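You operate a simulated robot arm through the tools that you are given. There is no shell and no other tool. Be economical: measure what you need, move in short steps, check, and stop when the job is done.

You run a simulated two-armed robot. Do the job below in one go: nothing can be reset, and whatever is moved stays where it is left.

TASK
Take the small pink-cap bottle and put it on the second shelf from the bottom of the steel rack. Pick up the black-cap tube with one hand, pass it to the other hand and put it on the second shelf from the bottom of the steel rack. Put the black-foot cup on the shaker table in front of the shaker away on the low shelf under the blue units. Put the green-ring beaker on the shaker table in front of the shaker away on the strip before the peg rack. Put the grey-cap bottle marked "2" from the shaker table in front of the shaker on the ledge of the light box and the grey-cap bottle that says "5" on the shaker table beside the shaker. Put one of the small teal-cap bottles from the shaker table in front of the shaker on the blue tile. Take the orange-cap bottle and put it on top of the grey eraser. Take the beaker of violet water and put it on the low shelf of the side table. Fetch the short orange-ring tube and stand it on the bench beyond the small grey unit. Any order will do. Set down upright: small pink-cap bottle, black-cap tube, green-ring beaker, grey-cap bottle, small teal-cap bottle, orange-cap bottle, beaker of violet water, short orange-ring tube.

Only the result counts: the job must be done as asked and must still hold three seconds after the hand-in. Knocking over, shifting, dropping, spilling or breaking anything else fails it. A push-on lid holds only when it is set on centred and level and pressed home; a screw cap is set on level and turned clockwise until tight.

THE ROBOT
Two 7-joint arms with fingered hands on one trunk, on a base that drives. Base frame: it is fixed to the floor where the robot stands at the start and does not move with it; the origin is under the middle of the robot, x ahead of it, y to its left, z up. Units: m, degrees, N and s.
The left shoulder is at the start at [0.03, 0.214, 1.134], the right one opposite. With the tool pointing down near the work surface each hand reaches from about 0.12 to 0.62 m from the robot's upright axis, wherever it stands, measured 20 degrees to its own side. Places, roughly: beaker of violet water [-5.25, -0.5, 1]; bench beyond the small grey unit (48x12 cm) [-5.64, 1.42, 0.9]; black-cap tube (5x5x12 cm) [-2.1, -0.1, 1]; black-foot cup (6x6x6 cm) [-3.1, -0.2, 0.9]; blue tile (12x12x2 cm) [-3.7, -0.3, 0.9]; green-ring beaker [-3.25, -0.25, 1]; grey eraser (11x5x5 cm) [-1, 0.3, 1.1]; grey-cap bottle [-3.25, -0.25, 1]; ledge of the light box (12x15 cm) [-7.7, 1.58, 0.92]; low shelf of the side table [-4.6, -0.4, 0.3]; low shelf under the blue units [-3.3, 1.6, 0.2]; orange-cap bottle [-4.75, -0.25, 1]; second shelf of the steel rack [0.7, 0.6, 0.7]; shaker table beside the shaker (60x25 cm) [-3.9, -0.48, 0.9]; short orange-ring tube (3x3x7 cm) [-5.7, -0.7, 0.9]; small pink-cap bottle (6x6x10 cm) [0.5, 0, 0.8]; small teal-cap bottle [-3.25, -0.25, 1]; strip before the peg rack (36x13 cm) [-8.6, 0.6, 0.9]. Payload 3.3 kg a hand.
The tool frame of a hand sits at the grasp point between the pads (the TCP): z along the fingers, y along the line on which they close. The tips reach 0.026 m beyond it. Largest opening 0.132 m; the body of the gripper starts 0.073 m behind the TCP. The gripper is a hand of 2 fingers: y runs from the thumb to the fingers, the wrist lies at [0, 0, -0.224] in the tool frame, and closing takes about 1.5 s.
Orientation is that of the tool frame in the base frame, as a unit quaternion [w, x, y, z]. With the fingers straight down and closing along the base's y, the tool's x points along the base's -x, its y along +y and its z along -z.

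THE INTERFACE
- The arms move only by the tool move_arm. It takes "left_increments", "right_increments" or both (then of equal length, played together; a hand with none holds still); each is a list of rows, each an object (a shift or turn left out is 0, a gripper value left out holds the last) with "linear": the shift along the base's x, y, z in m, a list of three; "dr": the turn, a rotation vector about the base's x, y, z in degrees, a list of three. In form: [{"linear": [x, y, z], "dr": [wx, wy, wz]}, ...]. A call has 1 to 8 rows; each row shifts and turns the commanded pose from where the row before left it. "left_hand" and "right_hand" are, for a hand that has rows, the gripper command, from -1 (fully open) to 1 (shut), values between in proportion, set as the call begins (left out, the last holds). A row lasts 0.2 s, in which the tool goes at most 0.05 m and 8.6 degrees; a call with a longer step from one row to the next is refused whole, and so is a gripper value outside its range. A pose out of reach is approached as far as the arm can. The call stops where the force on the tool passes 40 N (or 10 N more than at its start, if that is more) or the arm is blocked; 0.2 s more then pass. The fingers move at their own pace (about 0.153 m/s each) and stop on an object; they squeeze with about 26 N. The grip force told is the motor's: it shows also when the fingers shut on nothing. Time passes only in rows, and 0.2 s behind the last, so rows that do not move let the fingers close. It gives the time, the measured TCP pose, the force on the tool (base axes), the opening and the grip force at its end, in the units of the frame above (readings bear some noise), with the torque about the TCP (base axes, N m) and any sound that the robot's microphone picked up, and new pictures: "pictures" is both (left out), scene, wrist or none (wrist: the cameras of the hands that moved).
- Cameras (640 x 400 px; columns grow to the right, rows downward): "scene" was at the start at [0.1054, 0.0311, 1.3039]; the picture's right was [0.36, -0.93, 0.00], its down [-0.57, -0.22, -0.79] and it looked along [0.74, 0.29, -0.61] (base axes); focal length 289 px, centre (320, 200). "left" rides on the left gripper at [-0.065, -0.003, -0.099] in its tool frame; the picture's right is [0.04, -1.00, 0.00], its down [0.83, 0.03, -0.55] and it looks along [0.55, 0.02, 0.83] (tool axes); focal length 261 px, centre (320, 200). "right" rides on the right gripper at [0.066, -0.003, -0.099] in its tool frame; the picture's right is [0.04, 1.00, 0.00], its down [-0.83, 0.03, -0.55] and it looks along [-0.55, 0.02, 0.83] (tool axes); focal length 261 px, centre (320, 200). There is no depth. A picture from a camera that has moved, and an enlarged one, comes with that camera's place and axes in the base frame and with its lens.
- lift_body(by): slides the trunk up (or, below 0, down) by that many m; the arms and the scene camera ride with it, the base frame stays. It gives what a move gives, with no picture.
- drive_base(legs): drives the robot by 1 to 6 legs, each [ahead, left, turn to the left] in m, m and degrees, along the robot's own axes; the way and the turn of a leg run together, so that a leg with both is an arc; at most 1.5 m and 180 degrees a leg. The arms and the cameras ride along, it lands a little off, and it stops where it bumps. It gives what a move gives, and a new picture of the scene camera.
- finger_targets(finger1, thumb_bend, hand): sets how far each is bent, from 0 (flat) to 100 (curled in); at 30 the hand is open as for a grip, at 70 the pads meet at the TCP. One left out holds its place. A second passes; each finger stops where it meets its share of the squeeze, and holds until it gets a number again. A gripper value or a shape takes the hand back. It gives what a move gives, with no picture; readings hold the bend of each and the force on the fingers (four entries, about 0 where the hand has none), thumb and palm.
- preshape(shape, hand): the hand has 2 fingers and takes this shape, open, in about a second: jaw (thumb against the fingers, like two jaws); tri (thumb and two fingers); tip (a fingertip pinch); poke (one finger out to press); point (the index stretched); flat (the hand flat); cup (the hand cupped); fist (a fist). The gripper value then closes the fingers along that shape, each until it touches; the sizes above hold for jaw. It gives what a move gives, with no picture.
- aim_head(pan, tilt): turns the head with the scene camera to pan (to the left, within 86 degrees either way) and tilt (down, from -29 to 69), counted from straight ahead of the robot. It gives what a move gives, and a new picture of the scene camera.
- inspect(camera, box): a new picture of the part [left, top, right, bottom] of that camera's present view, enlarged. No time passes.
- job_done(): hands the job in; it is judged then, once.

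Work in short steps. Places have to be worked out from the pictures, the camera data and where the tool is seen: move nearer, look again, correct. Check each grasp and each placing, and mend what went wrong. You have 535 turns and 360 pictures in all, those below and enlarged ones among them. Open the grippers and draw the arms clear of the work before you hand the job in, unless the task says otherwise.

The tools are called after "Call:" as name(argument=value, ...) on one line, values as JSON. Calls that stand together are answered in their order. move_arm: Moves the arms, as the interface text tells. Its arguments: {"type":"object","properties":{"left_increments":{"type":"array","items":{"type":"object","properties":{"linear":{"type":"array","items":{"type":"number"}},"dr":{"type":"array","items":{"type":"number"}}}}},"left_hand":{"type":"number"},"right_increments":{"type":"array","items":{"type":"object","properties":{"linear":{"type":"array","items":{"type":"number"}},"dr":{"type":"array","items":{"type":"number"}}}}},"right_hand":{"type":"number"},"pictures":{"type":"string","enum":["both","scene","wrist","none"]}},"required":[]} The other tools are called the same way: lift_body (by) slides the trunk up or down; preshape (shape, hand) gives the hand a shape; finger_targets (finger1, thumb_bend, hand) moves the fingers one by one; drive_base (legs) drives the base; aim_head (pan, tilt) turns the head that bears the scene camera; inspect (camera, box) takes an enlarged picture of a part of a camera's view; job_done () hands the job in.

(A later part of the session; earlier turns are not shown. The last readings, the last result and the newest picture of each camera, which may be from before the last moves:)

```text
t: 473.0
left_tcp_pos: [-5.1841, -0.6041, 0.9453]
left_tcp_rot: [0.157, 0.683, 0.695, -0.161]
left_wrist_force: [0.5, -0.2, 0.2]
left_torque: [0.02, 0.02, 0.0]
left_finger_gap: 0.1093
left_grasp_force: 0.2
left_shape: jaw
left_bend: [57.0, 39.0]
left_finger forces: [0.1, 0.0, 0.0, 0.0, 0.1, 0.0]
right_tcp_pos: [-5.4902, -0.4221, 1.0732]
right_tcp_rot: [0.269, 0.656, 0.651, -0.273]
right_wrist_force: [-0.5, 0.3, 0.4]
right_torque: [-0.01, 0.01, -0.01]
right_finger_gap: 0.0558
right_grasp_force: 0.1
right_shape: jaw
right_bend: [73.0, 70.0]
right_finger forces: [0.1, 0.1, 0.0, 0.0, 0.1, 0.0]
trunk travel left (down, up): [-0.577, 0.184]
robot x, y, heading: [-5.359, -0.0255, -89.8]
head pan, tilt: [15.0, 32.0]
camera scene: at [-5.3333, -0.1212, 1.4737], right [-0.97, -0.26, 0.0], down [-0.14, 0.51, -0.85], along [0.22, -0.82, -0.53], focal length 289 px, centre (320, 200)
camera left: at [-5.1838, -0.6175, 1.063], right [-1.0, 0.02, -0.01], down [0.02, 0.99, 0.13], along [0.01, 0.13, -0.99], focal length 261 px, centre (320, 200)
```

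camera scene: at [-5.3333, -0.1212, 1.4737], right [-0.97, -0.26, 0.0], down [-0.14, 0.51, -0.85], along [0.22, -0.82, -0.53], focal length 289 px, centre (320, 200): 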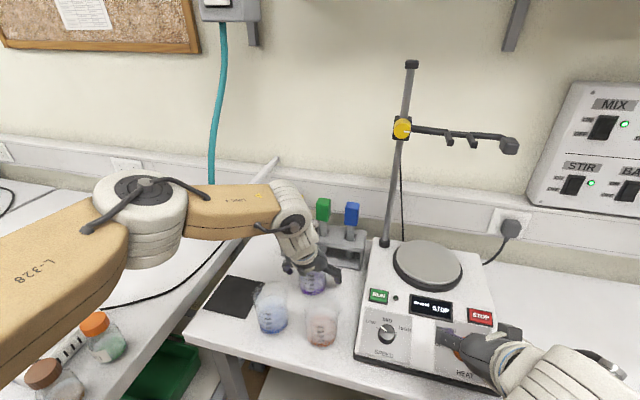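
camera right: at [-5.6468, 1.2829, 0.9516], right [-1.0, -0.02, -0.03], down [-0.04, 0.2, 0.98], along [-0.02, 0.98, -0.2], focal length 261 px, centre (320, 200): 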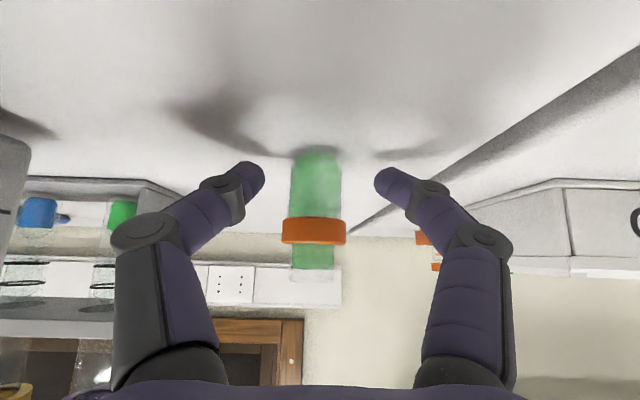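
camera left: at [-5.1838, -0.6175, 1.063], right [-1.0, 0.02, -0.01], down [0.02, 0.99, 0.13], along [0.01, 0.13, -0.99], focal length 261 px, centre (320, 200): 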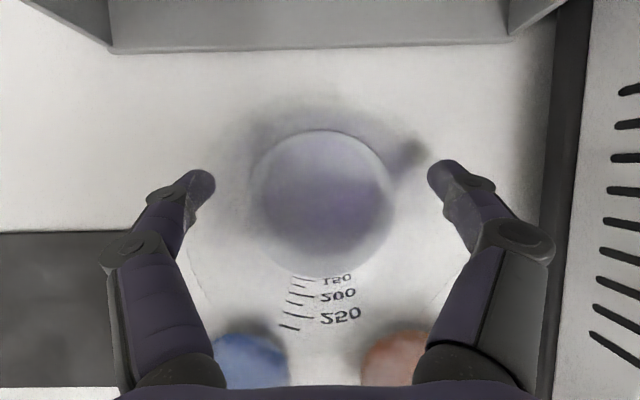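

Fingers straddle the beaker. Closing.

Call:
move_arm(left_increments=[{}, {}, {}, {}, {}, {}], left_hand=1, pictures="wrist")

```text
t: 474.4
left_tcp_pos: [-5.1831, -0.6041, 0.946]
left_tcp_rot: [0.156, 0.684, 0.695, -0.161]
left_wrist_force: [0.7, 0.5, 0.0]
left_torque: [0.02, 0.01, -0.01]
left_finger_gap: 0.0563
left_grasp_force: 26.1
left_shape: jaw
left_bend: [73.0, 70.0]
left_finger forces: [22.9, 0.0, 0.0, 0.0, 22.7, 0.0]
right_tcp_pos: [-5.491, -0.4218, 1.072]
right_tcp_rot: [0.269, 0.656, 0.65, -0.274]
right_wrist_force: [-0.4, 0.1, 0.2]
right_torque: [0.0, 0.0, 0.01]
right_finger_gap: 0.0559
right_grasp_force: 0.0
right_shape: jaw
right_bend: [73.0, 70.0]
right_finger forces: [0.0, 0.0, 0.0, 0.0, 0.0, 0.0]
trunk travel left (down, up): [-0.577, 0.184]
robot x, y, heading: [-5.3551, -0.0248, -90.1]
head pan, tilt: [15.0, 32.0]
camera left: at [-5.1836, -0.6178, 1.063], right [-1.0, 0.02, -0.01], down [0.02, 0.99, 0.13], along [0.01, 0.13, -0.99], focal length 261 px, centre (320, 200)
```

left: 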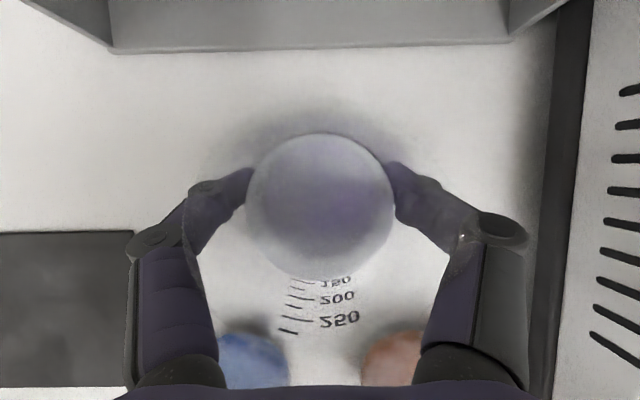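

Held at 56 mm. Lifting straight up.

Call:
move_arm(left_increments=[{"linear": [0, 0, 0.015]}, {"linear": [0, 0, 0.025]}, {"linear": [0, 0, 0.025]}, {"linear": [0, 0, 0.025]}, {"linear": [0, 0, 0.025]}, {"linear": [0, 0, 0.025]}, {}], pictures="both")

```text
t: 476.0
left_tcp_pos: [-5.1846, -0.6008, 1.0854]
left_tcp_rot: [0.157, 0.683, 0.695, -0.16]
left_wrist_force: [1.0, -0.7, -2.1]
left_torque: [0.02, 0.02, -0.01]
left_finger_gap: 0.0564
left_grasp_force: 26.0
left_shape: jaw
left_bend: [73.0, 70.0]
left_finger forces: [22.8, 0.1, 0.1, 0.0, 22.8, 0.1]
right_tcp_pos: [-5.4908, -0.4224, 1.0728]
right_tcp_rot: [0.268, 0.656, 0.651, -0.272]
right_wrist_force: [-0.2, -0.4, 0.3]
right_torque: [0.01, 0.01, -0.03]
right_finger_gap: 0.0559
right_grasp_force: 0.0
right_shape: jaw
right_bend: [73.0, 70.0]
right_finger forces: [0.0, 0.1, 0.0, 0.0, 0.1, 0.0]
trunk travel left (down, up): [-0.577, 0.184]
robot x, y, heading: [-5.3559, -0.0213, -89.8]
head pan, tilt: [15.0, 32.0]
camera scene: at [-5.333, -0.122, 1.4736], right [-0.97, -0.26, 0.0], down [-0.14, 0.51, -0.85], along [0.22, -0.82, -0.53], focal length 289 px, centre (320, 200)
camera left: at [-5.1849, -0.6166, 1.2027], right [-1.0, 0.02, -0.01], down [0.02, 0.99, 0.13], along [0.01, 0.13, -0.99], focal length 261 px, centre (320, 200)
```

scene: 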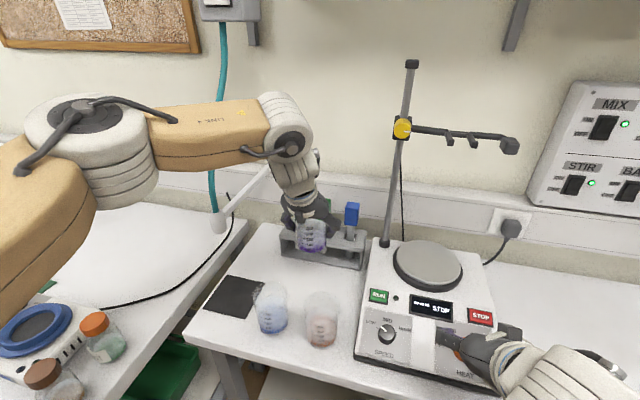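
left: 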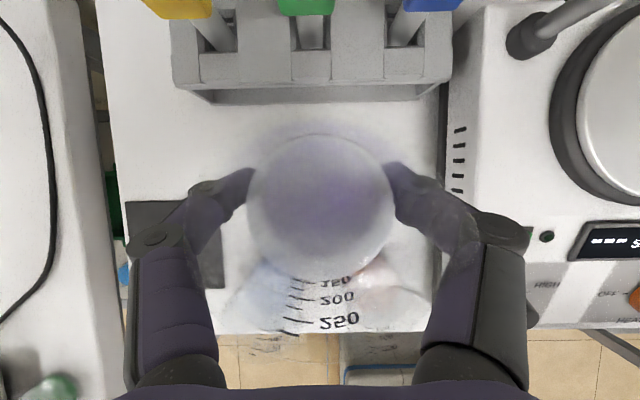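

Violet beaker is free and level. I back out, then move in front of the side table to look at its low shelf.

Call:
drive_base(legs=[[-0.5, 0, 0], [-0.1, 0, 0]])

Call:
drive_base(legs=[[0, 0.6, 0]])

Call:
aim_head(pan=5, tilt=50)

```text
t: 479.8
left_tcp_pos: [-5.1831, 0.0045, 1.0849]
left_tcp_rot: [0.157, 0.679, 0.699, -0.16]
left_wrist_force: [-0.3, 0.7, -2.3]
left_torque: [-0.03, -0.03, 0.02]
left_finger_gap: 0.0564
left_grasp_force: 26.4
left_shape: jaw
left_bend: [73.0, 70.0]
left_finger forces: [22.7, 0.1, 0.1, 0.0, 22.7, 0.1]
right_tcp_pos: [-5.4893, 0.1828, 1.0735]
right_tcp_rot: [0.271, 0.652, 0.654, -0.272]
right_wrist_force: [-1.2, 0.0, 0.1]
right_torque: [0.0, 0.01, 0.01]
right_finger_gap: 0.0557
right_grasp_force: 0.0
right_shape: jaw
right_bend: [73.0, 70.0]
right_finger forces: [0.0, 0.0, 0.1, 0.0, 0.0, 0.0]
trunk travel left (down, up): [-0.577, 0.184]
robot x, y, heading: [-5.3608, 0.5827, -89.2]
head pan, tilt: [15.0, 32.0]
camera scene: at [-5.3366, 0.4846, 1.4738], right [-0.96, -0.27, 0.0], down [-0.14, 0.51, -0.85], along [0.23, -0.82, -0.53], focal length 289 px, centre (320, 200)
```

scene: 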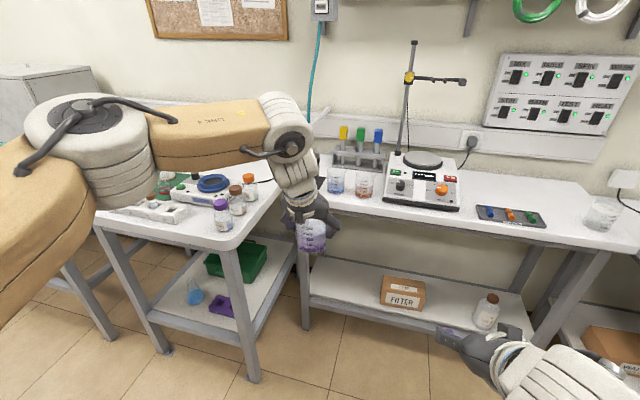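

```text
t: 483.2
left_tcp_pos: [-4.572, 0.004, 1.0834]
left_tcp_rot: [0.156, 0.685, 0.693, -0.161]
left_wrist_force: [0.4, 1.1, -2.5]
left_torque: [0.02, -0.02, 0.01]
left_finger_gap: 0.0561
left_grasp_force: 25.9
left_shape: jaw
left_bend: [73.0, 70.0]
left_finger forces: [22.8, 0.0, 0.0, 0.0, 22.7, 0.0]
right_tcp_pos: [-4.8768, 0.1844, 1.0726]
right_tcp_rot: [0.268, 0.658, 0.648, -0.275]
right_wrist_force: [0.4, -1.2, -0.7]
right_torque: [0.02, 0.0, -0.03]
right_finger_gap: 0.0557
right_grasp_force: 0.0
right_shape: jaw
right_bend: [73.0, 70.0]
right_finger forces: [0.1, 0.0, 0.1, 0.0, 0.1, 0.1]
trunk travel left (down, up): [-0.577, 0.184]
robot x, y, heading: [-4.7396, 0.5851, -90.1]
head pan, tilt: [15.0, 32.0]
camera scene: at [-4.7172, 0.4853, 1.4736], right [-0.97, -0.26, 0.0], down [-0.14, 0.51, -0.85], along [0.22, -0.82, -0.53], focal length 289 px, centre (320, 200)
```

scene: 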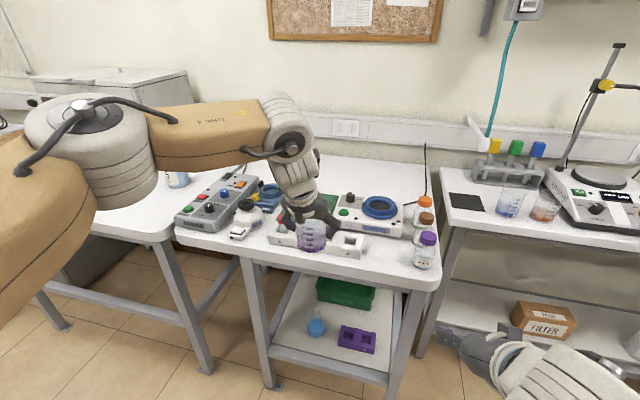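

```text
t: 484.0
left_tcp_pos: [-4.5724, 0.0037, 1.0848]
left_tcp_rot: [0.157, 0.685, 0.693, -0.161]
left_wrist_force: [-1.2, 0.0, -2.2]
left_torque: [-0.01, -0.02, -0.01]
left_finger_gap: 0.0565
left_grasp_force: 26.1
left_shape: jaw
left_bend: [73.0, 70.0]
left_finger forces: [22.9, 0.1, 0.1, 0.0, 22.7, 0.0]
right_tcp_pos: [-4.877, 0.1862, 1.073]
right_tcp_rot: [0.269, 0.657, 0.649, -0.274]
right_wrist_force: [-0.8, 0.1, 0.2]
right_torque: [0.0, 0.0, 0.02]
right_finger_gap: 0.0558
right_grasp_force: 0.0
right_shape: jaw
right_bend: [73.0, 70.0]
right_finger forces: [0.0, 0.1, 0.0, 0.0, 0.0, 0.0]
trunk travel left (down, up): [-0.577, 0.184]
robot x, y, heading: [-4.7404, 0.5868, -90.3]
head pan, tilt: [5.0, 50.0]
camera scene: at [-4.7343, 0.4951, 1.4473], right [-1.0, -0.08, 0.0], down [-0.06, 0.76, -0.64], along [0.05, -0.64, -0.77], focal length 289 px, centre (320, 200)
```

scene: 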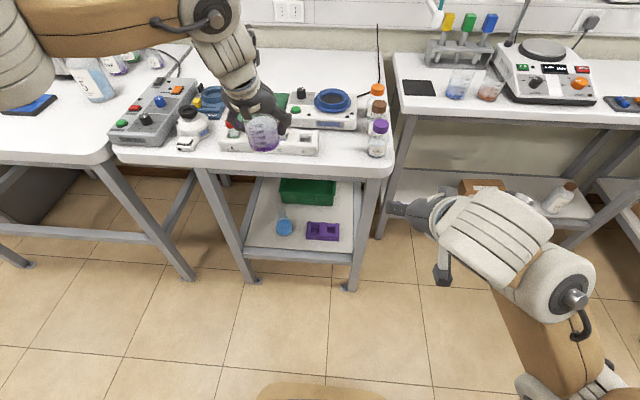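

The low shelf has a basket at the back, a flask and a purple holder in front; the free spot is in the middle behind them, (−4.6, −0.35). My steep left grip would foul the table there, so I'll set the beaker on the free shaker-table front and regrip it with the right hand at 45°.

Call:
drive_base(legs=[[0, 1.2, 0.3], [0.13, 0.04, 0]])

Call:
inspect(camera="left", box=[0, 0, 640, 400])

```text
t: 491.0
left_tcp_pos: [-3.3084, -0.1022, 1.0841]
left_tcp_rot: [0.158, 0.674, 0.704, -0.158]
left_wrist_force: [-0.2, 0.4, -3.6]
left_torque: [0.04, 0.03, -0.01]
left_finger_gap: 0.0564
left_grasp_force: 26.4
left_shape: jaw
left_bend: [73.0, 70.0]
left_finger forces: [22.8, 0.1, 0.0, 0.0, 22.7, 0.1]
right_tcp_pos: [-3.6188, 0.0679, 1.0714]
right_tcp_rot: [0.272, 0.647, 0.66, -0.269]
right_wrist_force: [-0.4, 0.4, -0.2]
right_torque: [0.02, 0.04, -0.01]
right_finger_gap: 0.0557
right_grasp_force: 0.0
right_shape: jaw
right_bend: [73.0, 70.0]
right_finger forces: [0.1, 0.0, 0.0, 0.1, 0.1, 0.1]
trunk travel left (down, up): [-0.577, 0.184]
robot x, y, heading: [-3.4965, 0.4727, -88.1]
head pan, tilt: [5.0, 50.0]
camera scene: at [-3.486, 0.3831, 1.4471], right [-0.99, -0.12, 0.0], down [-0.09, 0.76, -0.64], along [0.07, -0.64, -0.77], focal length 289 px, centre (320, 200)
```

scene: 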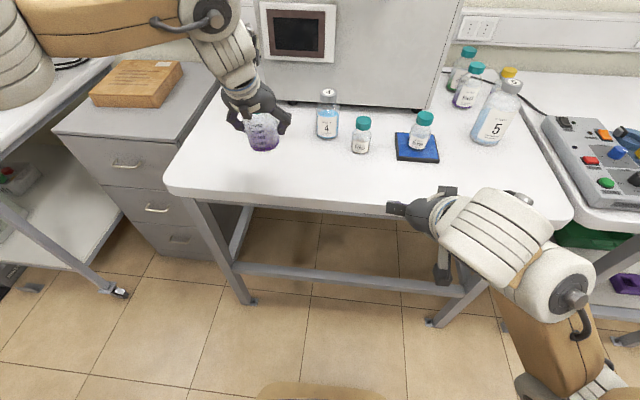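

```text
1.00 times, centred on (320, 200) of left (not enlarged: the box is as wide or as high as the picture)
camera zoom: at [-3.3073, -0.1162, 1.2014], right [-1.0, -0.01, -0.01], down [-0.01, 0.99, 0.13], along [0.01, 0.13, -0.99], focal length 261 px, centre (320, 200)
```

zoom: 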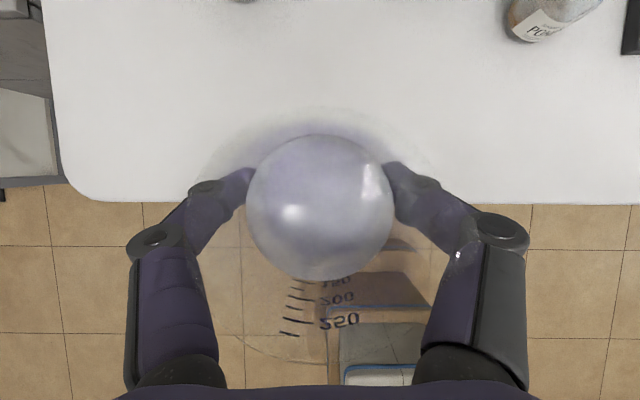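

Table edge is at y≈−0.07. I go 8 cm further in and lower the beaker onto the table.

Call:
drive_base(legs=[[0.09, 0, -1.9]])

Call:
move_arm(left_increments=[{"linear": [0, 0, -0.03]}, {"linear": [0, 0, -0.03]}, {"linear": [0, 0, -0.03]}, {"linear": [0, 0, -0.02]}, {"linear": [0, 0, -0.015]}, {}], pictures="wrist")

```text
t: 492.1
left_tcp_pos: [-3.3265, -0.1975, 1.083]
left_tcp_rot: [0.155, 0.685, 0.693, -0.16]
left_wrist_force: [0.3, -0.5, -3.1]
left_torque: [-0.01, 0.02, -0.03]
left_finger_gap: 0.0562
left_grasp_force: 25.3
left_shape: jaw
left_bend: [73.0, 70.0]
left_finger forces: [22.8, 0.0, 0.0, 0.0, 22.6, 0.1]
right_tcp_pos: [-3.6325, -0.0154, 1.0712]
right_tcp_rot: [0.268, 0.658, 0.649, -0.273]
right_wrist_force: [-0.2, 0.1, 0.4]
right_torque: [-0.01, -0.02, 0.0]
right_finger_gap: 0.0558
right_grasp_force: 0.0
right_shape: jaw
right_bend: [73.0, 70.0]
right_finger forces: [0.1, 0.1, 0.0, 0.0, 0.0, 0.1]
trunk travel left (down, up): [-0.577, 0.184]
robot x, y, heading: [-3.4958, 0.3826, -90.1]
head pan, tilt: [5.0, 50.0]
camera scene: at [-3.4887, 0.2929, 1.4472], right [-1.0, -0.08, 0.0], down [-0.06, 0.76, -0.64], along [0.05, -0.64, -0.77], focal length 289 px, centre (320, 200)
```

scene: 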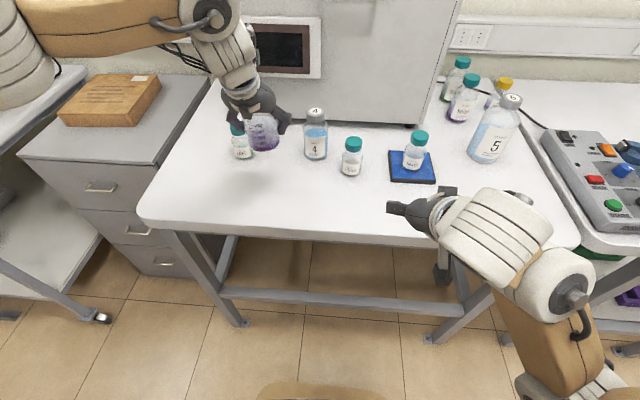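

```text
t: 493.5
left_tcp_pos: [-3.3274, -0.1981, 0.9611]
left_tcp_rot: [0.155, 0.685, 0.693, -0.16]
left_wrist_force: [0.2, -0.9, -1.9]
left_torque: [0.01, -0.01, 0.01]
left_finger_gap: 0.0564
left_grasp_force: 25.8
left_shape: jaw
left_bend: [73.0, 70.0]
left_finger forces: [22.7, 0.1, 0.1, 0.1, 22.7, 0.0]
right_tcp_pos: [-3.6312, -0.0146, 1.072]
right_tcp_rot: [0.267, 0.658, 0.649, -0.274]
right_wrist_force: [-0.5, 0.7, 0.2]
right_torque: [-0.03, 0.0, 0.02]
right_finger_gap: 0.056
right_grasp_force: 0.1
right_shape: jaw
right_bend: [73.0, 70.0]
right_finger forces: [0.0, 0.0, 0.1, 0.0, 0.1, 0.0]
trunk travel left (down, up): [-0.577, 0.184]
robot x, y, heading: [-3.4937, 0.3869, -90.3]
head pan, tilt: [5.0, 50.0]
camera left: at [-3.3279, -0.2118, 1.0783], right [-1.0, 0.03, -0.01], down [0.03, 0.99, 0.13], along [0.01, 0.13, -0.99], focal length 261 px, centre (320, 200)
```

left: 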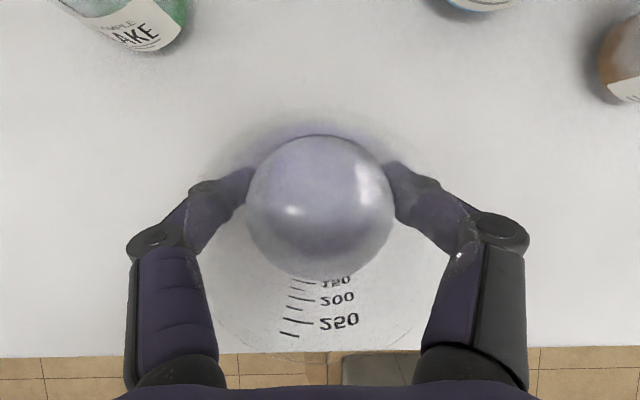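

Clear all round. Lowering the last 1.5 cm.

Call:
move_arm(left_increments=[{"linear": [0, 0, -0.007]}, {"linear": [0, 0, -0.004]}, {}], pictures="none")

Call:
move_arm(left_increments=[{"linear": [0, 0, -0.003]}, {}], pictures="none")

Call:
move_arm(left_increments=[{"linear": [0, 0, -0.002]}, {}], pictures="none")

```text
t: 494.3
left_tcp_pos: [-3.3276, -0.1977, 0.9486]
left_tcp_rot: [0.156, 0.685, 0.693, -0.161]
left_wrist_force: [0.4, -0.4, -2.9]
left_torque: [0.0, -0.01, 0.0]
left_finger_gap: 0.0562
left_grasp_force: 26.2
left_shape: jaw
left_bend: [73.0, 70.0]
left_finger forces: [22.8, 0.0, 0.0, 0.0, 22.8, 0.0]
right_tcp_pos: [-3.631, -0.0158, 1.0718]
right_tcp_rot: [0.268, 0.658, 0.649, -0.273]
right_wrist_force: [0.6, -0.6, 0.5]
right_torque: [-0.03, -0.01, -0.01]
right_finger_gap: 0.0558
right_grasp_force: 0.0
right_shape: jaw
right_bend: [73.0, 70.0]
right_finger forces: [0.1, 0.0, 0.0, 0.0, 0.1, 0.1]
trunk travel left (down, up): [-0.577, 0.184]
robot x, y, heading: [-3.4949, 0.3881, -90.1]
head pan, tilt: [5.0, 50.0]
```

```text
t: 494.9
left_tcp_pos: [-3.3263, -0.1989, 0.9465]
left_tcp_rot: [0.156, 0.686, 0.693, -0.162]
left_wrist_force: [0.2, 0.4, -1.8]
left_torque: [-0.02, 0.0, -0.02]
left_finger_gap: 0.0564
left_grasp_force: 25.8
left_shape: jaw
left_bend: [73.0, 70.0]
left_finger forces: [22.8, 0.0, 0.1, 0.0, 22.8, 0.0]
right_tcp_pos: [-3.6315, -0.0151, 1.0719]
right_tcp_rot: [0.269, 0.657, 0.649, -0.274]
right_wrist_force: [-0.2, -0.1, 0.6]
right_torque: [0.0, -0.02, -0.01]
right_finger_gap: 0.056
right_grasp_force: 0.1
right_shape: jaw
right_bend: [73.0, 70.0]
right_finger forces: [0.1, 0.0, 0.0, 0.0, 0.1, 0.1]
trunk travel left (down, up): [-0.577, 0.184]
robot x, y, heading: [-3.4946, 0.3826, -90.5]
head pan, tilt: [5.0, 50.0]
```

```text
t: 495.5
left_tcp_pos: [-3.3269, -0.1976, 0.9442]
left_tcp_rot: [0.157, 0.685, 0.693, -0.162]
left_wrist_force: [-0.7, -2.3, 5.6]
left_torque: [-0.04, -0.01, -0.03]
left_finger_gap: 0.0563
left_grasp_force: 25.9
left_shape: jaw
left_bend: [73.0, 70.0]
left_finger forces: [23.8, 0.0, 0.0, 0.0, 24.6, 0.0]
right_tcp_pos: [-3.6309, -0.0146, 1.0729]
right_tcp_rot: [0.269, 0.658, 0.648, -0.274]
right_wrist_force: [-0.5, 0.8, -0.7]
right_torque: [0.04, 0.0, 0.0]
right_finger_gap: 0.0559
right_grasp_force: 0.1
right_shape: jaw
right_bend: [73.0, 70.0]
right_finger forces: [0.0, 0.0, 0.0, 0.0, 0.0, 0.0]
trunk travel left (down, up): [-0.577, 0.184]
robot x, y, heading: [-3.4984, 0.3849, -90.1]
head pan, tilt: [5.0, 50.0]
```

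Contact. Opening and rising straight up.

Call:
move_arm(left_increments=[{}, {}, {}, {}], left_hand=-0.65, pictures="none")

Call:
move_arm(left_increments=[{"linear": [0, 0, 0.03]}, {"linear": [0, 0, 0.04]}, {"linear": [0, 0, 0.04]}, {"linear": [0, 0.02, 0.04]}, {"linear": [0.01, 0.04, 0.02]}, {"linear": [0.01, 0.045, 0.01]}, {"linear": [0.01, 0.045, 0.01]}, {"linear": [0.01, 0.045, 0]}], pictures="none")

Call:
drive_base(legs=[[-0.1, 0, 0], [0, 0.34, 0]])

Call:
inspect(camera="right", box=[0, 0, 640, 400])

```text
t: 496.5
left_tcp_pos: [-3.3264, -0.1977, 0.9438]
left_tcp_rot: [0.156, 0.686, 0.692, -0.161]
left_wrist_force: [0.2, 0.9, 0.1]
left_torque: [-0.01, -0.02, 0.0]
left_finger_gap: 0.1087
left_grasp_force: 0.1
left_shape: jaw
left_bend: [57.0, 40.0]
left_finger forces: [0.0, 0.0, 0.0, 0.0, 0.0, 0.0]
right_tcp_pos: [-3.6318, -0.0157, 1.0713]
right_tcp_rot: [0.268, 0.658, 0.648, -0.274]
right_wrist_force: [-0.5, -0.2, -1.7]
right_torque: [0.01, 0.01, 0.02]
right_finger_gap: 0.0562
right_grasp_force: 0.0
right_shape: jaw
right_bend: [73.0, 70.0]
right_finger forces: [0.0, 0.0, 0.0, 0.0, 0.0, 0.0]
trunk travel left (down, up): [-0.577, 0.184]
robot x, y, heading: [-3.4936, 0.3875, -90.0]
head pan, tilt: [5.0, 50.0]
```

```text
t: 498.3
left_tcp_pos: [-3.2889, -0.0023, 1.1318]
left_tcp_rot: [0.157, 0.685, 0.693, -0.162]
left_wrist_force: [-0.5, -0.4, -0.2]
left_torque: [-0.01, 0.01, 0.02]
left_finger_gap: 0.1086
left_grasp_force: 0.0
left_shape: jaw
left_bend: [57.0, 40.0]
left_finger forces: [0.0, 0.1, 0.0, 0.1, 0.0, 0.0]
right_tcp_pos: [-3.6317, -0.0143, 1.0715]
right_tcp_rot: [0.268, 0.657, 0.649, -0.274]
right_wrist_force: [0.5, 0.0, 0.0]
right_torque: [0.01, -0.01, 0.03]
right_finger_gap: 0.0558
right_grasp_force: 0.1
right_shape: jaw
right_bend: [73.0, 70.0]
right_finger forces: [0.0, 0.0, 0.0, 0.0, 0.0, 0.0]
trunk travel left (down, up): [-0.577, 0.184]
robot x, y, heading: [-3.4947, 0.384, -90.2]
head pan, tilt: [5.0, 50.0]
```

```text
t: 501.3
left_tcp_pos: [-2.9508, 0.0913, 1.1316]
left_tcp_rot: [0.155, 0.688, 0.69, -0.162]
left_wrist_force: [-0.8, -0.2, -0.6]
left_torque: [0.01, 0.04, 0.01]
left_finger_gap: 0.1086
left_grasp_force: 0.0
left_shape: jaw
left_bend: [57.0, 40.0]
left_finger forces: [0.0, 0.0, 0.0, 0.0, 0.0, 0.0]
right_tcp_pos: [-3.293, 0.0817, 1.0729]
right_tcp_rot: [0.267, 0.66, 0.646, -0.276]
right_wrist_force: [1.1, -0.2, 0.1]
right_torque: [-0.02, 0.04, -0.03]
right_finger_gap: 0.0558
right_grasp_force: 0.0
right_shape: jaw
right_bend: [73.0, 70.0]
right_finger forces: [0.0, 0.1, 0.1, 0.1, 0.0, 0.1]
trunk travel left (down, up): [-0.577, 0.184]
robot x, y, heading: [-3.1538, 0.482, -90.6]
head pan, tilt: [5.0, 50.0]
camera scene: at [-3.1474, 0.3906, 1.4473], right [-1.0, -0.07, 0.0], down [-0.06, 0.76, -0.64], along [0.05, -0.64, -0.77], focal length 289 px, centre (320, 200)
```

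scene: 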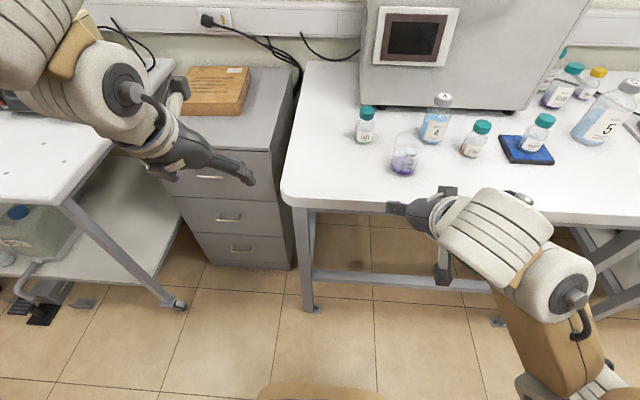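

```text
1.00 times, centred on (320, 200) of right (not enlarged: the box is as wide or as high as the picture)
camera zoom: at [-3.2922, 0.198, 1.0956], right [1.0, 0.01, -0.03], down [0.03, -0.2, 0.98], along [0.0, -0.98, -0.2], focal length 261 px, centre (320, 200)
```

zoom: 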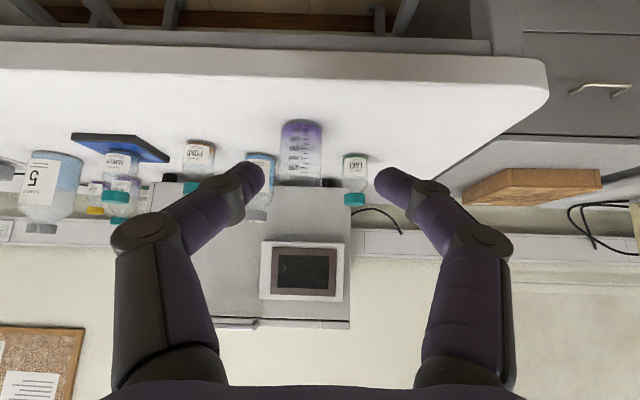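

I line the right hand up with the violet beaker at (−3.327, −0.198).

Call:
drive_base(legs=[[0.12, -0.035, 0.6]])

Call:
move_arm(right_increments=[{"linear": [0, -0.015, -0.01]}, {"linear": [0, -0.015, -0.015]}, {}], right_hand=-0.8, pictures="wrist")

```text
t: 502.6
left_tcp_pos: [-2.9834, -0.0286, 1.1321]
left_tcp_rot: [0.157, 0.684, 0.694, -0.16]
left_wrist_force: [0.2, -0.8, -0.8]
left_torque: [0.03, 0.02, -0.01]
left_finger_gap: 0.1085
left_grasp_force: 0.1
left_shape: jaw
left_bend: [57.0, 40.0]
left_finger forces: [0.0, 0.1, 0.0, 0.0, 0.0, 0.1]
right_tcp_pos: [-3.3264, -0.0434, 1.0718]
right_tcp_rot: [0.268, 0.657, 0.649, -0.273]
right_wrist_force: [0.8, 0.0, -0.6]
right_torque: [0.01, -0.02, 0.0]
right_finger_gap: 0.0555
right_grasp_force: 0.0
right_shape: jaw
right_bend: [73.0, 70.0]
right_finger forces: [0.1, 0.0, 0.0, 0.0, 0.0, 0.0]
trunk travel left (down, up): [-0.577, 0.184]
robot x, y, heading: [-3.1919, 0.3588, -90.2]
head pan, tilt: [5.0, 50.0]
camera scene: at [-3.1838, 0.2669, 1.4472], right [-1.0, -0.09, 0.0], down [-0.07, 0.76, -0.64], along [0.06, -0.64, -0.77], focal length 289 px, centre (320, 200)
```

scene: 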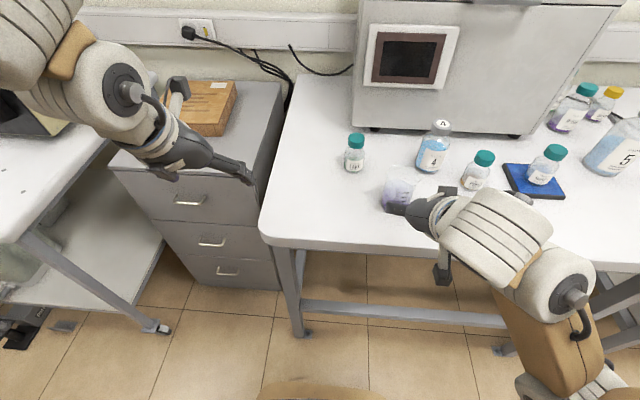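

```text
t: 503.4
left_tcp_pos: [-2.983, -0.0273, 1.1313]
left_tcp_rot: [0.156, 0.685, 0.693, -0.161]
left_wrist_force: [0.5, -0.5, -0.2]
left_torque: [-0.01, 0.0, 0.02]
left_finger_gap: 0.1085
left_grasp_force: 0.0
left_shape: jaw
left_bend: [57.0, 40.0]
left_finger forces: [0.0, 0.0, 0.0, 0.1, 0.0, 0.0]
right_tcp_pos: [-3.3247, -0.071, 1.0471]
right_tcp_rot: [0.269, 0.657, 0.649, -0.274]
right_wrist_force: [0.4, 0.1, 0.8]
right_torque: [0.01, 0.0, -0.01]
right_finger_gap: 0.1186
right_grasp_force: 0.1
right_shape: jaw
right_bend: [48.0, 31.0]
right_finger forces: [0.0, 0.0, 0.1, 0.1, 0.1, 0.1]
trunk travel left (down, up): [-0.577, 0.184]
robot x, y, heading: [-3.191, 0.3575, -90.0]
head pan, tilt: [5.0, 50.0]
camera right: at [-3.3254, 0.0449, 1.0698], right [1.0, 0.02, -0.03], down [0.03, -0.2, 0.98], along [0.01, -0.98, -0.2], focal length 261 px, centre (320, 200)
```

right: 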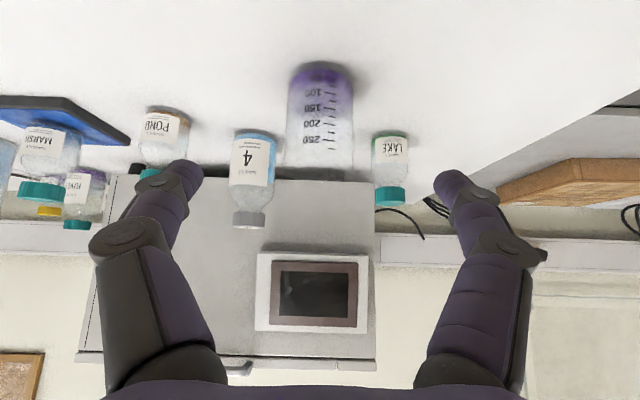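

Confirmed at (−3.324, −0.199). Advancing along the axis and closing.

Call:
move_arm(right_increments=[{"linear": [0, -0.027, -0.022]}, {"linear": [0, -0.03, -0.027]}, {"linear": [0, -0.03, -0.027]}, {"linear": [0, -0.025, -0.023]}, {"linear": [0, -0.012, -0.011]}, {}], pictures="wrist")

Call:
move_arm(right_increments=[{}, {}, {}, {}, {}, {}], right_hand=1, pictures="wrist")

```text
t: 504.8
left_tcp_pos: [-2.9836, -0.0281, 1.1308]
left_tcp_rot: [0.156, 0.685, 0.693, -0.161]
left_wrist_force: [-0.5, -0.6, 0.1]
left_torque: [-0.02, 0.04, 0.0]
left_finger_gap: 0.1087
left_grasp_force: 0.1
left_shape: jaw
left_bend: [57.0, 40.0]
left_finger forces: [0.0, 0.1, 0.0, 0.0, 0.1, 0.0]
right_tcp_pos: [-3.3232, -0.1961, 0.9401]
right_tcp_rot: [0.268, 0.657, 0.649, -0.274]
right_wrist_force: [0.2, -0.5, 0.4]
right_torque: [0.02, 0.01, 0.02]
right_finger_gap: 0.1186
right_grasp_force: 0.1
right_shape: jaw
right_bend: [48.0, 31.0]
right_finger forces: [0.1, 0.1, 0.1, 0.0, 0.1, 0.0]
trunk travel left (down, up): [-0.577, 0.184]
robot x, y, heading: [-3.1871, 0.3604, -90.3]
head pan, tilt: [5.0, 50.0]
camera right: at [-3.3241, -0.0801, 0.9631], right [1.0, 0.02, -0.03], down [0.03, -0.2, 0.98], along [0.01, -0.98, -0.2], focal length 261 px, centre (320, 200)
```

right: 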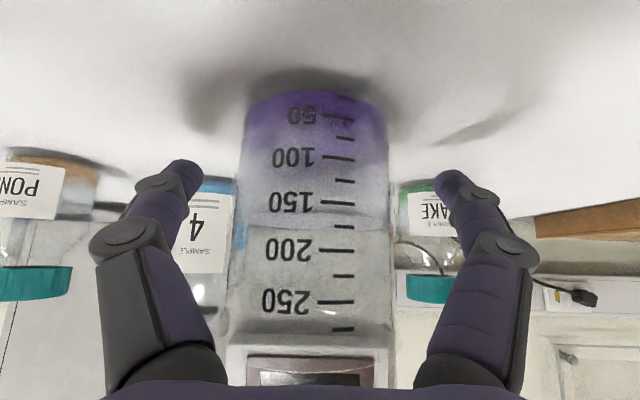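

```text
t: 506.2
left_tcp_pos: [-2.9841, -0.0277, 1.1317]
left_tcp_rot: [0.156, 0.685, 0.693, -0.161]
left_wrist_force: [0.0, 0.4, 1.0]
left_torque: [-0.03, -0.01, 0.01]
left_finger_gap: 0.1085
left_grasp_force: 0.0
left_shape: jaw
left_bend: [57.0, 40.0]
left_finger forces: [0.1, 0.0, 0.0, 0.1, 0.0, 0.0]
right_tcp_pos: [-3.3229, -0.1955, 0.9403]
right_tcp_rot: [0.268, 0.657, 0.649, -0.273]
right_wrist_force: [-1.2, -0.8, 0.3]
right_torque: [0.0, -0.05, -0.01]
right_finger_gap: 0.0543
right_grasp_force: 26.0
right_shape: jaw
right_bend: [73.0, 72.0]
right_finger forces: [24.1, 0.1, 0.0, 0.1, 23.9, 0.0]
trunk travel left (down, up): [-0.577, 0.184]
robot x, y, heading: [-3.1932, 0.3593, -90.2]
head pan, tilt: [5.0, 50.0]
camera right: at [-3.3241, -0.08, 0.9632], right [1.0, 0.02, -0.03], down [0.03, -0.2, 0.98], along [0.01, -0.98, -0.2], focal length 261 px, centre (320, 200)
```

right: 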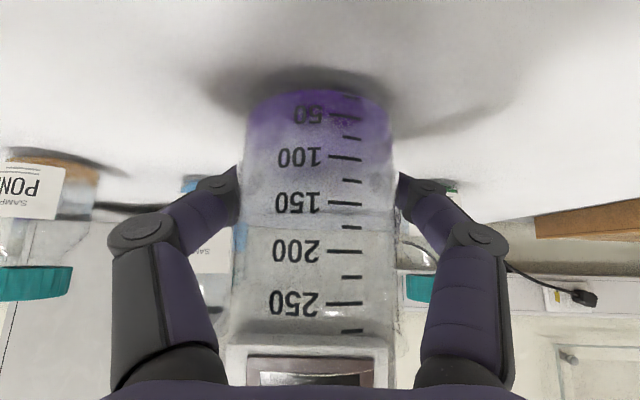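

Held. I lift, back off, and strafe back to the side table.

Call:
move_arm(right_increments=[{"linear": [0, 0, 0.015]}, {"linear": [0, 0, 0.02]}, {"linear": [0, 0.005, 0.02]}, {"linear": [0, 0.01, 0.02]}, {"linear": [0, 0.015, 0.015]}, {}], pictures="none")

Call:
drive_base(legs=[[-0.27, 0, 0], [0, -1.25, 0]])

Call:
aim_head(pan=-5, tilt=50)

```text
t: 507.6
left_tcp_pos: [-2.9831, -0.0291, 1.1319]
left_tcp_rot: [0.156, 0.685, 0.693, -0.161]
left_wrist_force: [-0.6, 0.0, -0.7]
left_torque: [-0.01, -0.01, -0.01]
left_finger_gap: 0.1087
left_grasp_force: 0.1
left_shape: jaw
left_bend: [57.0, 40.0]
left_finger forces: [0.1, 0.0, 0.0, 0.0, 0.1, 0.0]
right_tcp_pos: [-3.3254, -0.1625, 1.0295]
right_tcp_rot: [0.267, 0.658, 0.649, -0.274]
right_wrist_force: [-0.1, 0.1, -2.1]
right_torque: [-0.05, 0.02, 0.02]
right_finger_gap: 0.0539
right_grasp_force: 26.4
right_shape: jaw
right_bend: [73.0, 72.0]
right_finger forces: [23.9, 0.0, 0.1, 0.1, 23.6, 0.0]
trunk travel left (down, up): [-0.577, 0.184]
robot x, y, heading: [-3.1859, 0.3567, -89.9]
head pan, tilt: [5.0, 50.0]
```

```text
t: 515.4
left_tcp_pos: [-4.2186, 0.2312, 1.1312]
left_tcp_rot: [0.16, 0.67, 0.707, -0.158]
left_wrist_force: [0.6, 0.1, 0.1]
left_torque: [-0.04, -0.01, -0.01]
left_finger_gap: 0.1085
left_grasp_force: 0.0
left_shape: jaw
left_bend: [57.0, 40.0]
left_finger forces: [0.0, 0.0, 0.0, 0.1, 0.1, 0.0]
right_tcp_pos: [-4.5544, 0.082, 1.0294]
right_tcp_rot: [0.273, 0.644, 0.663, -0.268]
right_wrist_force: [-0.3, 0.1, -2.6]
right_torque: [-0.05, -0.04, 0.0]
right_finger_gap: 0.0542
right_grasp_force: 26.3
right_shape: jaw
right_bend: [73.0, 72.0]
right_finger forces: [23.8, 0.0, 0.0, 0.1, 23.4, 0.0]
trunk travel left (down, up): [-0.577, 0.184]
robot x, y, heading: [-4.4387, 0.61, -87.9]
head pan, tilt: [5.0, 50.0]
camera scene: at [-4.4303, 0.5189, 1.4473], right [-0.99, -0.13, 0.0], down [-0.1, 0.76, -0.64], along [0.08, -0.64, -0.77], focal length 289 px, centre (320, 200)
```

scene: 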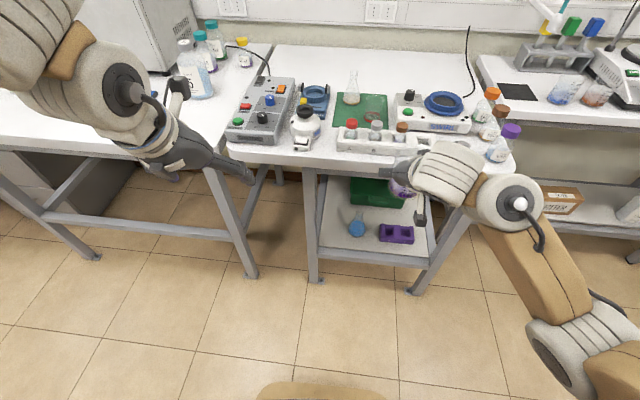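

```text
t: 516.1
left_tcp_pos: [-4.2182, 0.2313, 1.1321]
left_tcp_rot: [0.16, 0.67, 0.707, -0.157]
left_wrist_force: [0.3, -0.1, -0.1]
left_torque: [0.0, -0.01, -0.01]
left_finger_gap: 0.1086
left_grasp_force: 0.0
left_shape: jaw
left_bend: [57.0, 40.0]
left_finger forces: [0.1, 0.1, 0.1, 0.0, 0.0, 0.0]
right_tcp_pos: [-4.5533, 0.0825, 1.029]
right_tcp_rot: [0.274, 0.644, 0.662, -0.269]
right_wrist_force: [-0.1, -0.6, -2.3]
right_torque: [0.01, -0.01, 0.01]
right_finger_gap: 0.0543
right_grasp_force: 25.9
right_shape: jaw
right_bend: [73.0, 72.0]
right_finger forces: [23.9, 0.1, 0.0, 0.0, 23.6, 0.0]
trunk travel left (down, up): [-0.577, 0.184]
robot x, y, heading: [-4.4401, 0.6091, -87.7]
head pan, tilt: [-5.0, 50.0]
camera scene: at [-4.4432, 0.5184, 1.4473], right [-1.0, 0.05, 0.0], down [0.04, 0.77, -0.64], along [-0.03, -0.64, -0.77], focal length 289 px, centre (320, 200)
```

scene: 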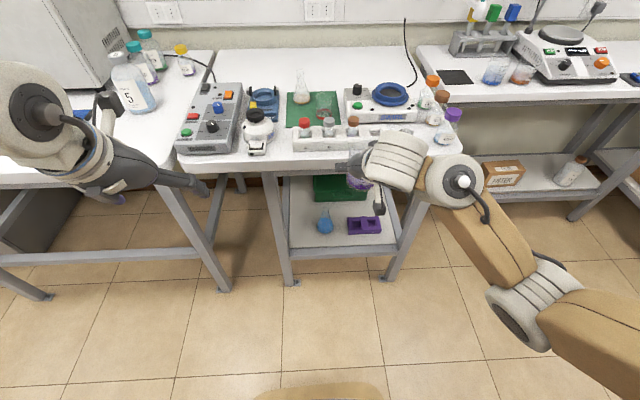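

I straighten, retract the left hand, and then lower the trunk with the beaker in front of the table.

Call:
move_arm(left_increments=[{"linear": [0, 0.03, 0]}, {"linear": [0, 0.03, 0]}, {"linear": [0, 0.03, 0]}, {"linear": [0, 0.03, 0]}, {"linear": [0, 0.03, 0]}], pictures="none")

Call:
drive_base(legs=[[0, -0.026, -2.3]])

Call:
lift_body(by=-0.4)

Call:
aim_head(pan=-15, tilt=30)

```text
t: 517.3
left_tcp_pos: [-4.2183, 0.2779, 1.1324]
left_tcp_rot: [0.159, 0.671, 0.707, -0.158]
left_wrist_force: [-0.2, 0.7, 0.4]
left_torque: [0.02, -0.02, 0.03]
left_finger_gap: 0.1086
left_grasp_force: 0.1
left_shape: jaw
left_bend: [57.0, 40.0]
left_finger forces: [0.0, 0.0, 0.1, 0.0, 0.0, 0.0]
left hand out of reach, approached as far as the arm can: row 2, 3, 4, 5
right_tcp_pos: [-4.5543, 0.081, 1.0283]
right_tcp_rot: [0.273, 0.644, 0.662, -0.268]
right_wrist_force: [0.2, -0.1, -2.2]
right_torque: [0.0, -0.03, -0.03]
right_finger_gap: 0.054
right_grasp_force: 26.1
right_shape: jaw
right_bend: [73.0, 72.0]
right_finger forces: [23.8, 0.0, 0.0, 0.0, 23.5, 0.0]
trunk travel left (down, up): [-0.577, 0.184]
robot x, y, heading: [-4.4408, 0.6087, -88.1]
head pan, tilt: [-5.0, 50.0]
```

```text
t: 518.2
left_tcp_pos: [-4.2616, 0.268, 1.1325]
left_tcp_rot: [0.157, 0.686, 0.692, -0.16]
left_wrist_force: [0.1, 1.0, -0.2]
left_torque: [0.02, -0.05, 0.03]
left_finger_gap: 0.1085
left_grasp_force: 0.0
left_shape: jaw
left_bend: [57.0, 40.0]
left_finger forces: [0.1, 0.0, 0.0, 0.0, 0.1, 0.0]
right_tcp_pos: [-4.6044, 0.0864, 1.0289]
right_tcp_rot: [0.268, 0.658, 0.648, -0.274]
right_wrist_force: [-0.2, 0.8, -2.9]
right_torque: [0.0, -0.07, 0.05]
right_finger_gap: 0.0542
right_grasp_force: 25.9
right_shape: jaw
right_bend: [73.0, 72.0]
right_finger forces: [23.9, 0.0, 0.1, 0.1, 23.7, 0.0]
trunk travel left (down, up): [-0.577, 0.184]
robot x, y, heading: [-4.4668, 0.608, -90.2]
head pan, tilt: [-5.0, 50.0]
camera scene: at [-4.4757, 0.518, 1.4472], right [-1.0, 0.09, 0.0], down [0.07, 0.76, -0.64], along [-0.06, -0.64, -0.77], focal length 289 px, centre (320, 200)
```

scene: 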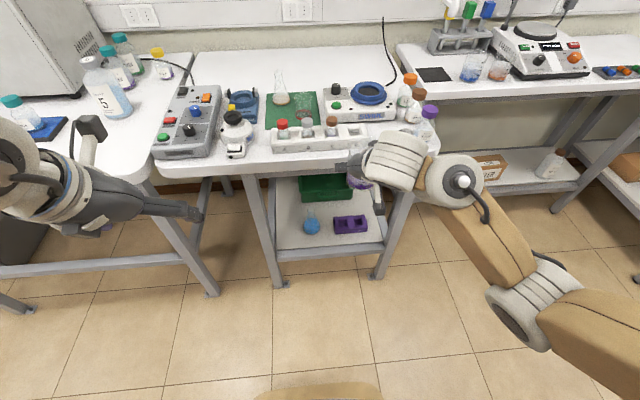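

```text
t: 522.0
left_tcp_pos: [-4.259, 0.2656, 0.6745]
left_tcp_rot: [0.092, 0.697, 0.704, -0.096]
left_wrist_force: [-0.4, 0.1, 0.4]
left_torque: [0.0, 0.02, -0.02]
left_finger_gap: 0.1089
left_grasp_force: 0.0
left_shape: jaw
left_bend: [57.0, 40.0]
left_finger forces: [0.0, 0.0, 0.0, 0.0, 0.0, 0.0]
right_tcp_pos: [-4.6016, 0.0863, 0.6281]
right_tcp_rot: [0.268, 0.657, 0.649, -0.274]
right_wrist_force: [-0.2, 0.3, -2.0]
right_torque: [0.0, -0.01, 0.01]
right_finger_gap: 0.054
right_grasp_force: 25.8
right_shape: jaw
right_bend: [73.0, 72.0]
right_finger forces: [23.9, 0.0, 0.1, 0.0, 23.3, 0.1]
trunk travel left (down, up): [-0.177, 0.584]
robot x, y, heading: [-4.4647, 0.6099, -90.3]
head pan, tilt: [-5.0, 50.0]
```

```text
t: 522.8
left_tcp_pos: [-4.2592, 0.265, 0.6747]
left_tcp_rot: [0.092, 0.697, 0.704, -0.096]
left_wrist_force: [0.4, 0.0, -0.3]
left_torque: [0.0, -0.03, 0.01]
left_finger_gap: 0.1086
left_grasp_force: 0.0
left_shape: jaw
left_bend: [57.0, 40.0]
left_finger forces: [0.0, 0.1, 0.0, 0.0, 0.0, 0.0]
right_tcp_pos: [-4.6029, 0.0861, 0.6288]
right_tcp_rot: [0.268, 0.658, 0.649, -0.274]
right_wrist_force: [-0.1, -0.1, -1.0]
right_torque: [0.0, 0.01, 0.02]
right_finger_gap: 0.0544
right_grasp_force: 26.2
right_shape: jaw
right_bend: [73.0, 72.0]
right_finger forces: [23.9, 0.1, 0.0, 0.0, 23.4, 0.0]
trunk travel left (down, up): [-0.177, 0.584]
robot x, y, heading: [-4.4659, 0.6101, -90.2]
head pan, tilt: [-15.0, 30.0]
camera scene: at [-4.49, 0.4436, 1.0723], right [-0.97, 0.26, 0.0], down [0.13, 0.48, -0.87], along [-0.23, -0.84, -0.5], focal length 289 px, centre (320, 200)
```

scene: 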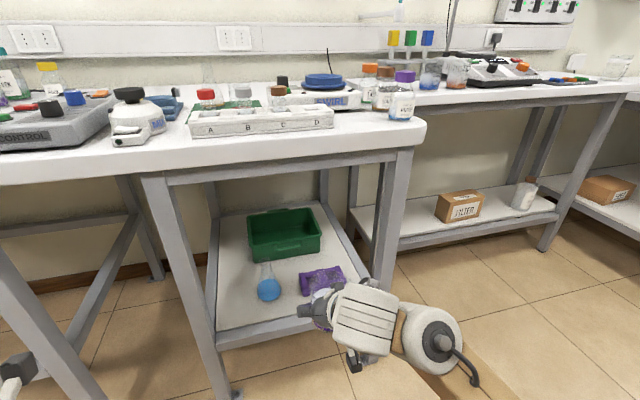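

The left hand must fold lower and further back to clear the table legs. I fold it down.

Call:
move_arm(left_increments=[{"linear": [0.005, 0.0, -0.035]}, {"linear": [0.005, 0.005, -0.035]}, {"linear": [0.005, 0.01, -0.035]}, {"linear": [0.005, 0.015, -0.035]}, {"linear": [0.005, 0.02, -0.035]}, {"linear": [0.005, 0.02, -0.03]}, {"linear": [0.005, 0.02, -0.02]}, {}], pictures="none")

```text
t: 524.6
left_tcp_pos: [-4.225, 0.3555, 0.4487]
left_tcp_rot: [0.093, 0.697, 0.705, -0.095]
left_wrist_force: [0.6, 0.2, 0.0]
left_torque: [0.02, 0.03, 0.02]
left_finger_gap: 0.1087
left_grasp_force: 0.1
left_shape: jaw
left_bend: [57.0, 40.0]
left_finger forces: [0.1, 0.0, 0.0, 0.1, 0.0, 0.1]
right_tcp_pos: [-4.6021, 0.0867, 0.6291]
right_tcp_rot: [0.266, 0.658, 0.649, -0.274]
right_wrist_force: [0.1, 0.3, -3.0]
right_torque: [-0.03, -0.01, -0.02]
right_finger_gap: 0.054
right_grasp_force: 26.1
right_shape: jaw
right_bend: [73.0, 72.0]
right_finger forces: [23.7, 0.1, 0.0, 0.0, 23.3, 0.0]
trunk travel left (down, up): [-0.177, 0.584]
robot x, y, heading: [-4.467, 0.6107, -90.2]
head pan, tilt: [-15.0, 30.0]
```

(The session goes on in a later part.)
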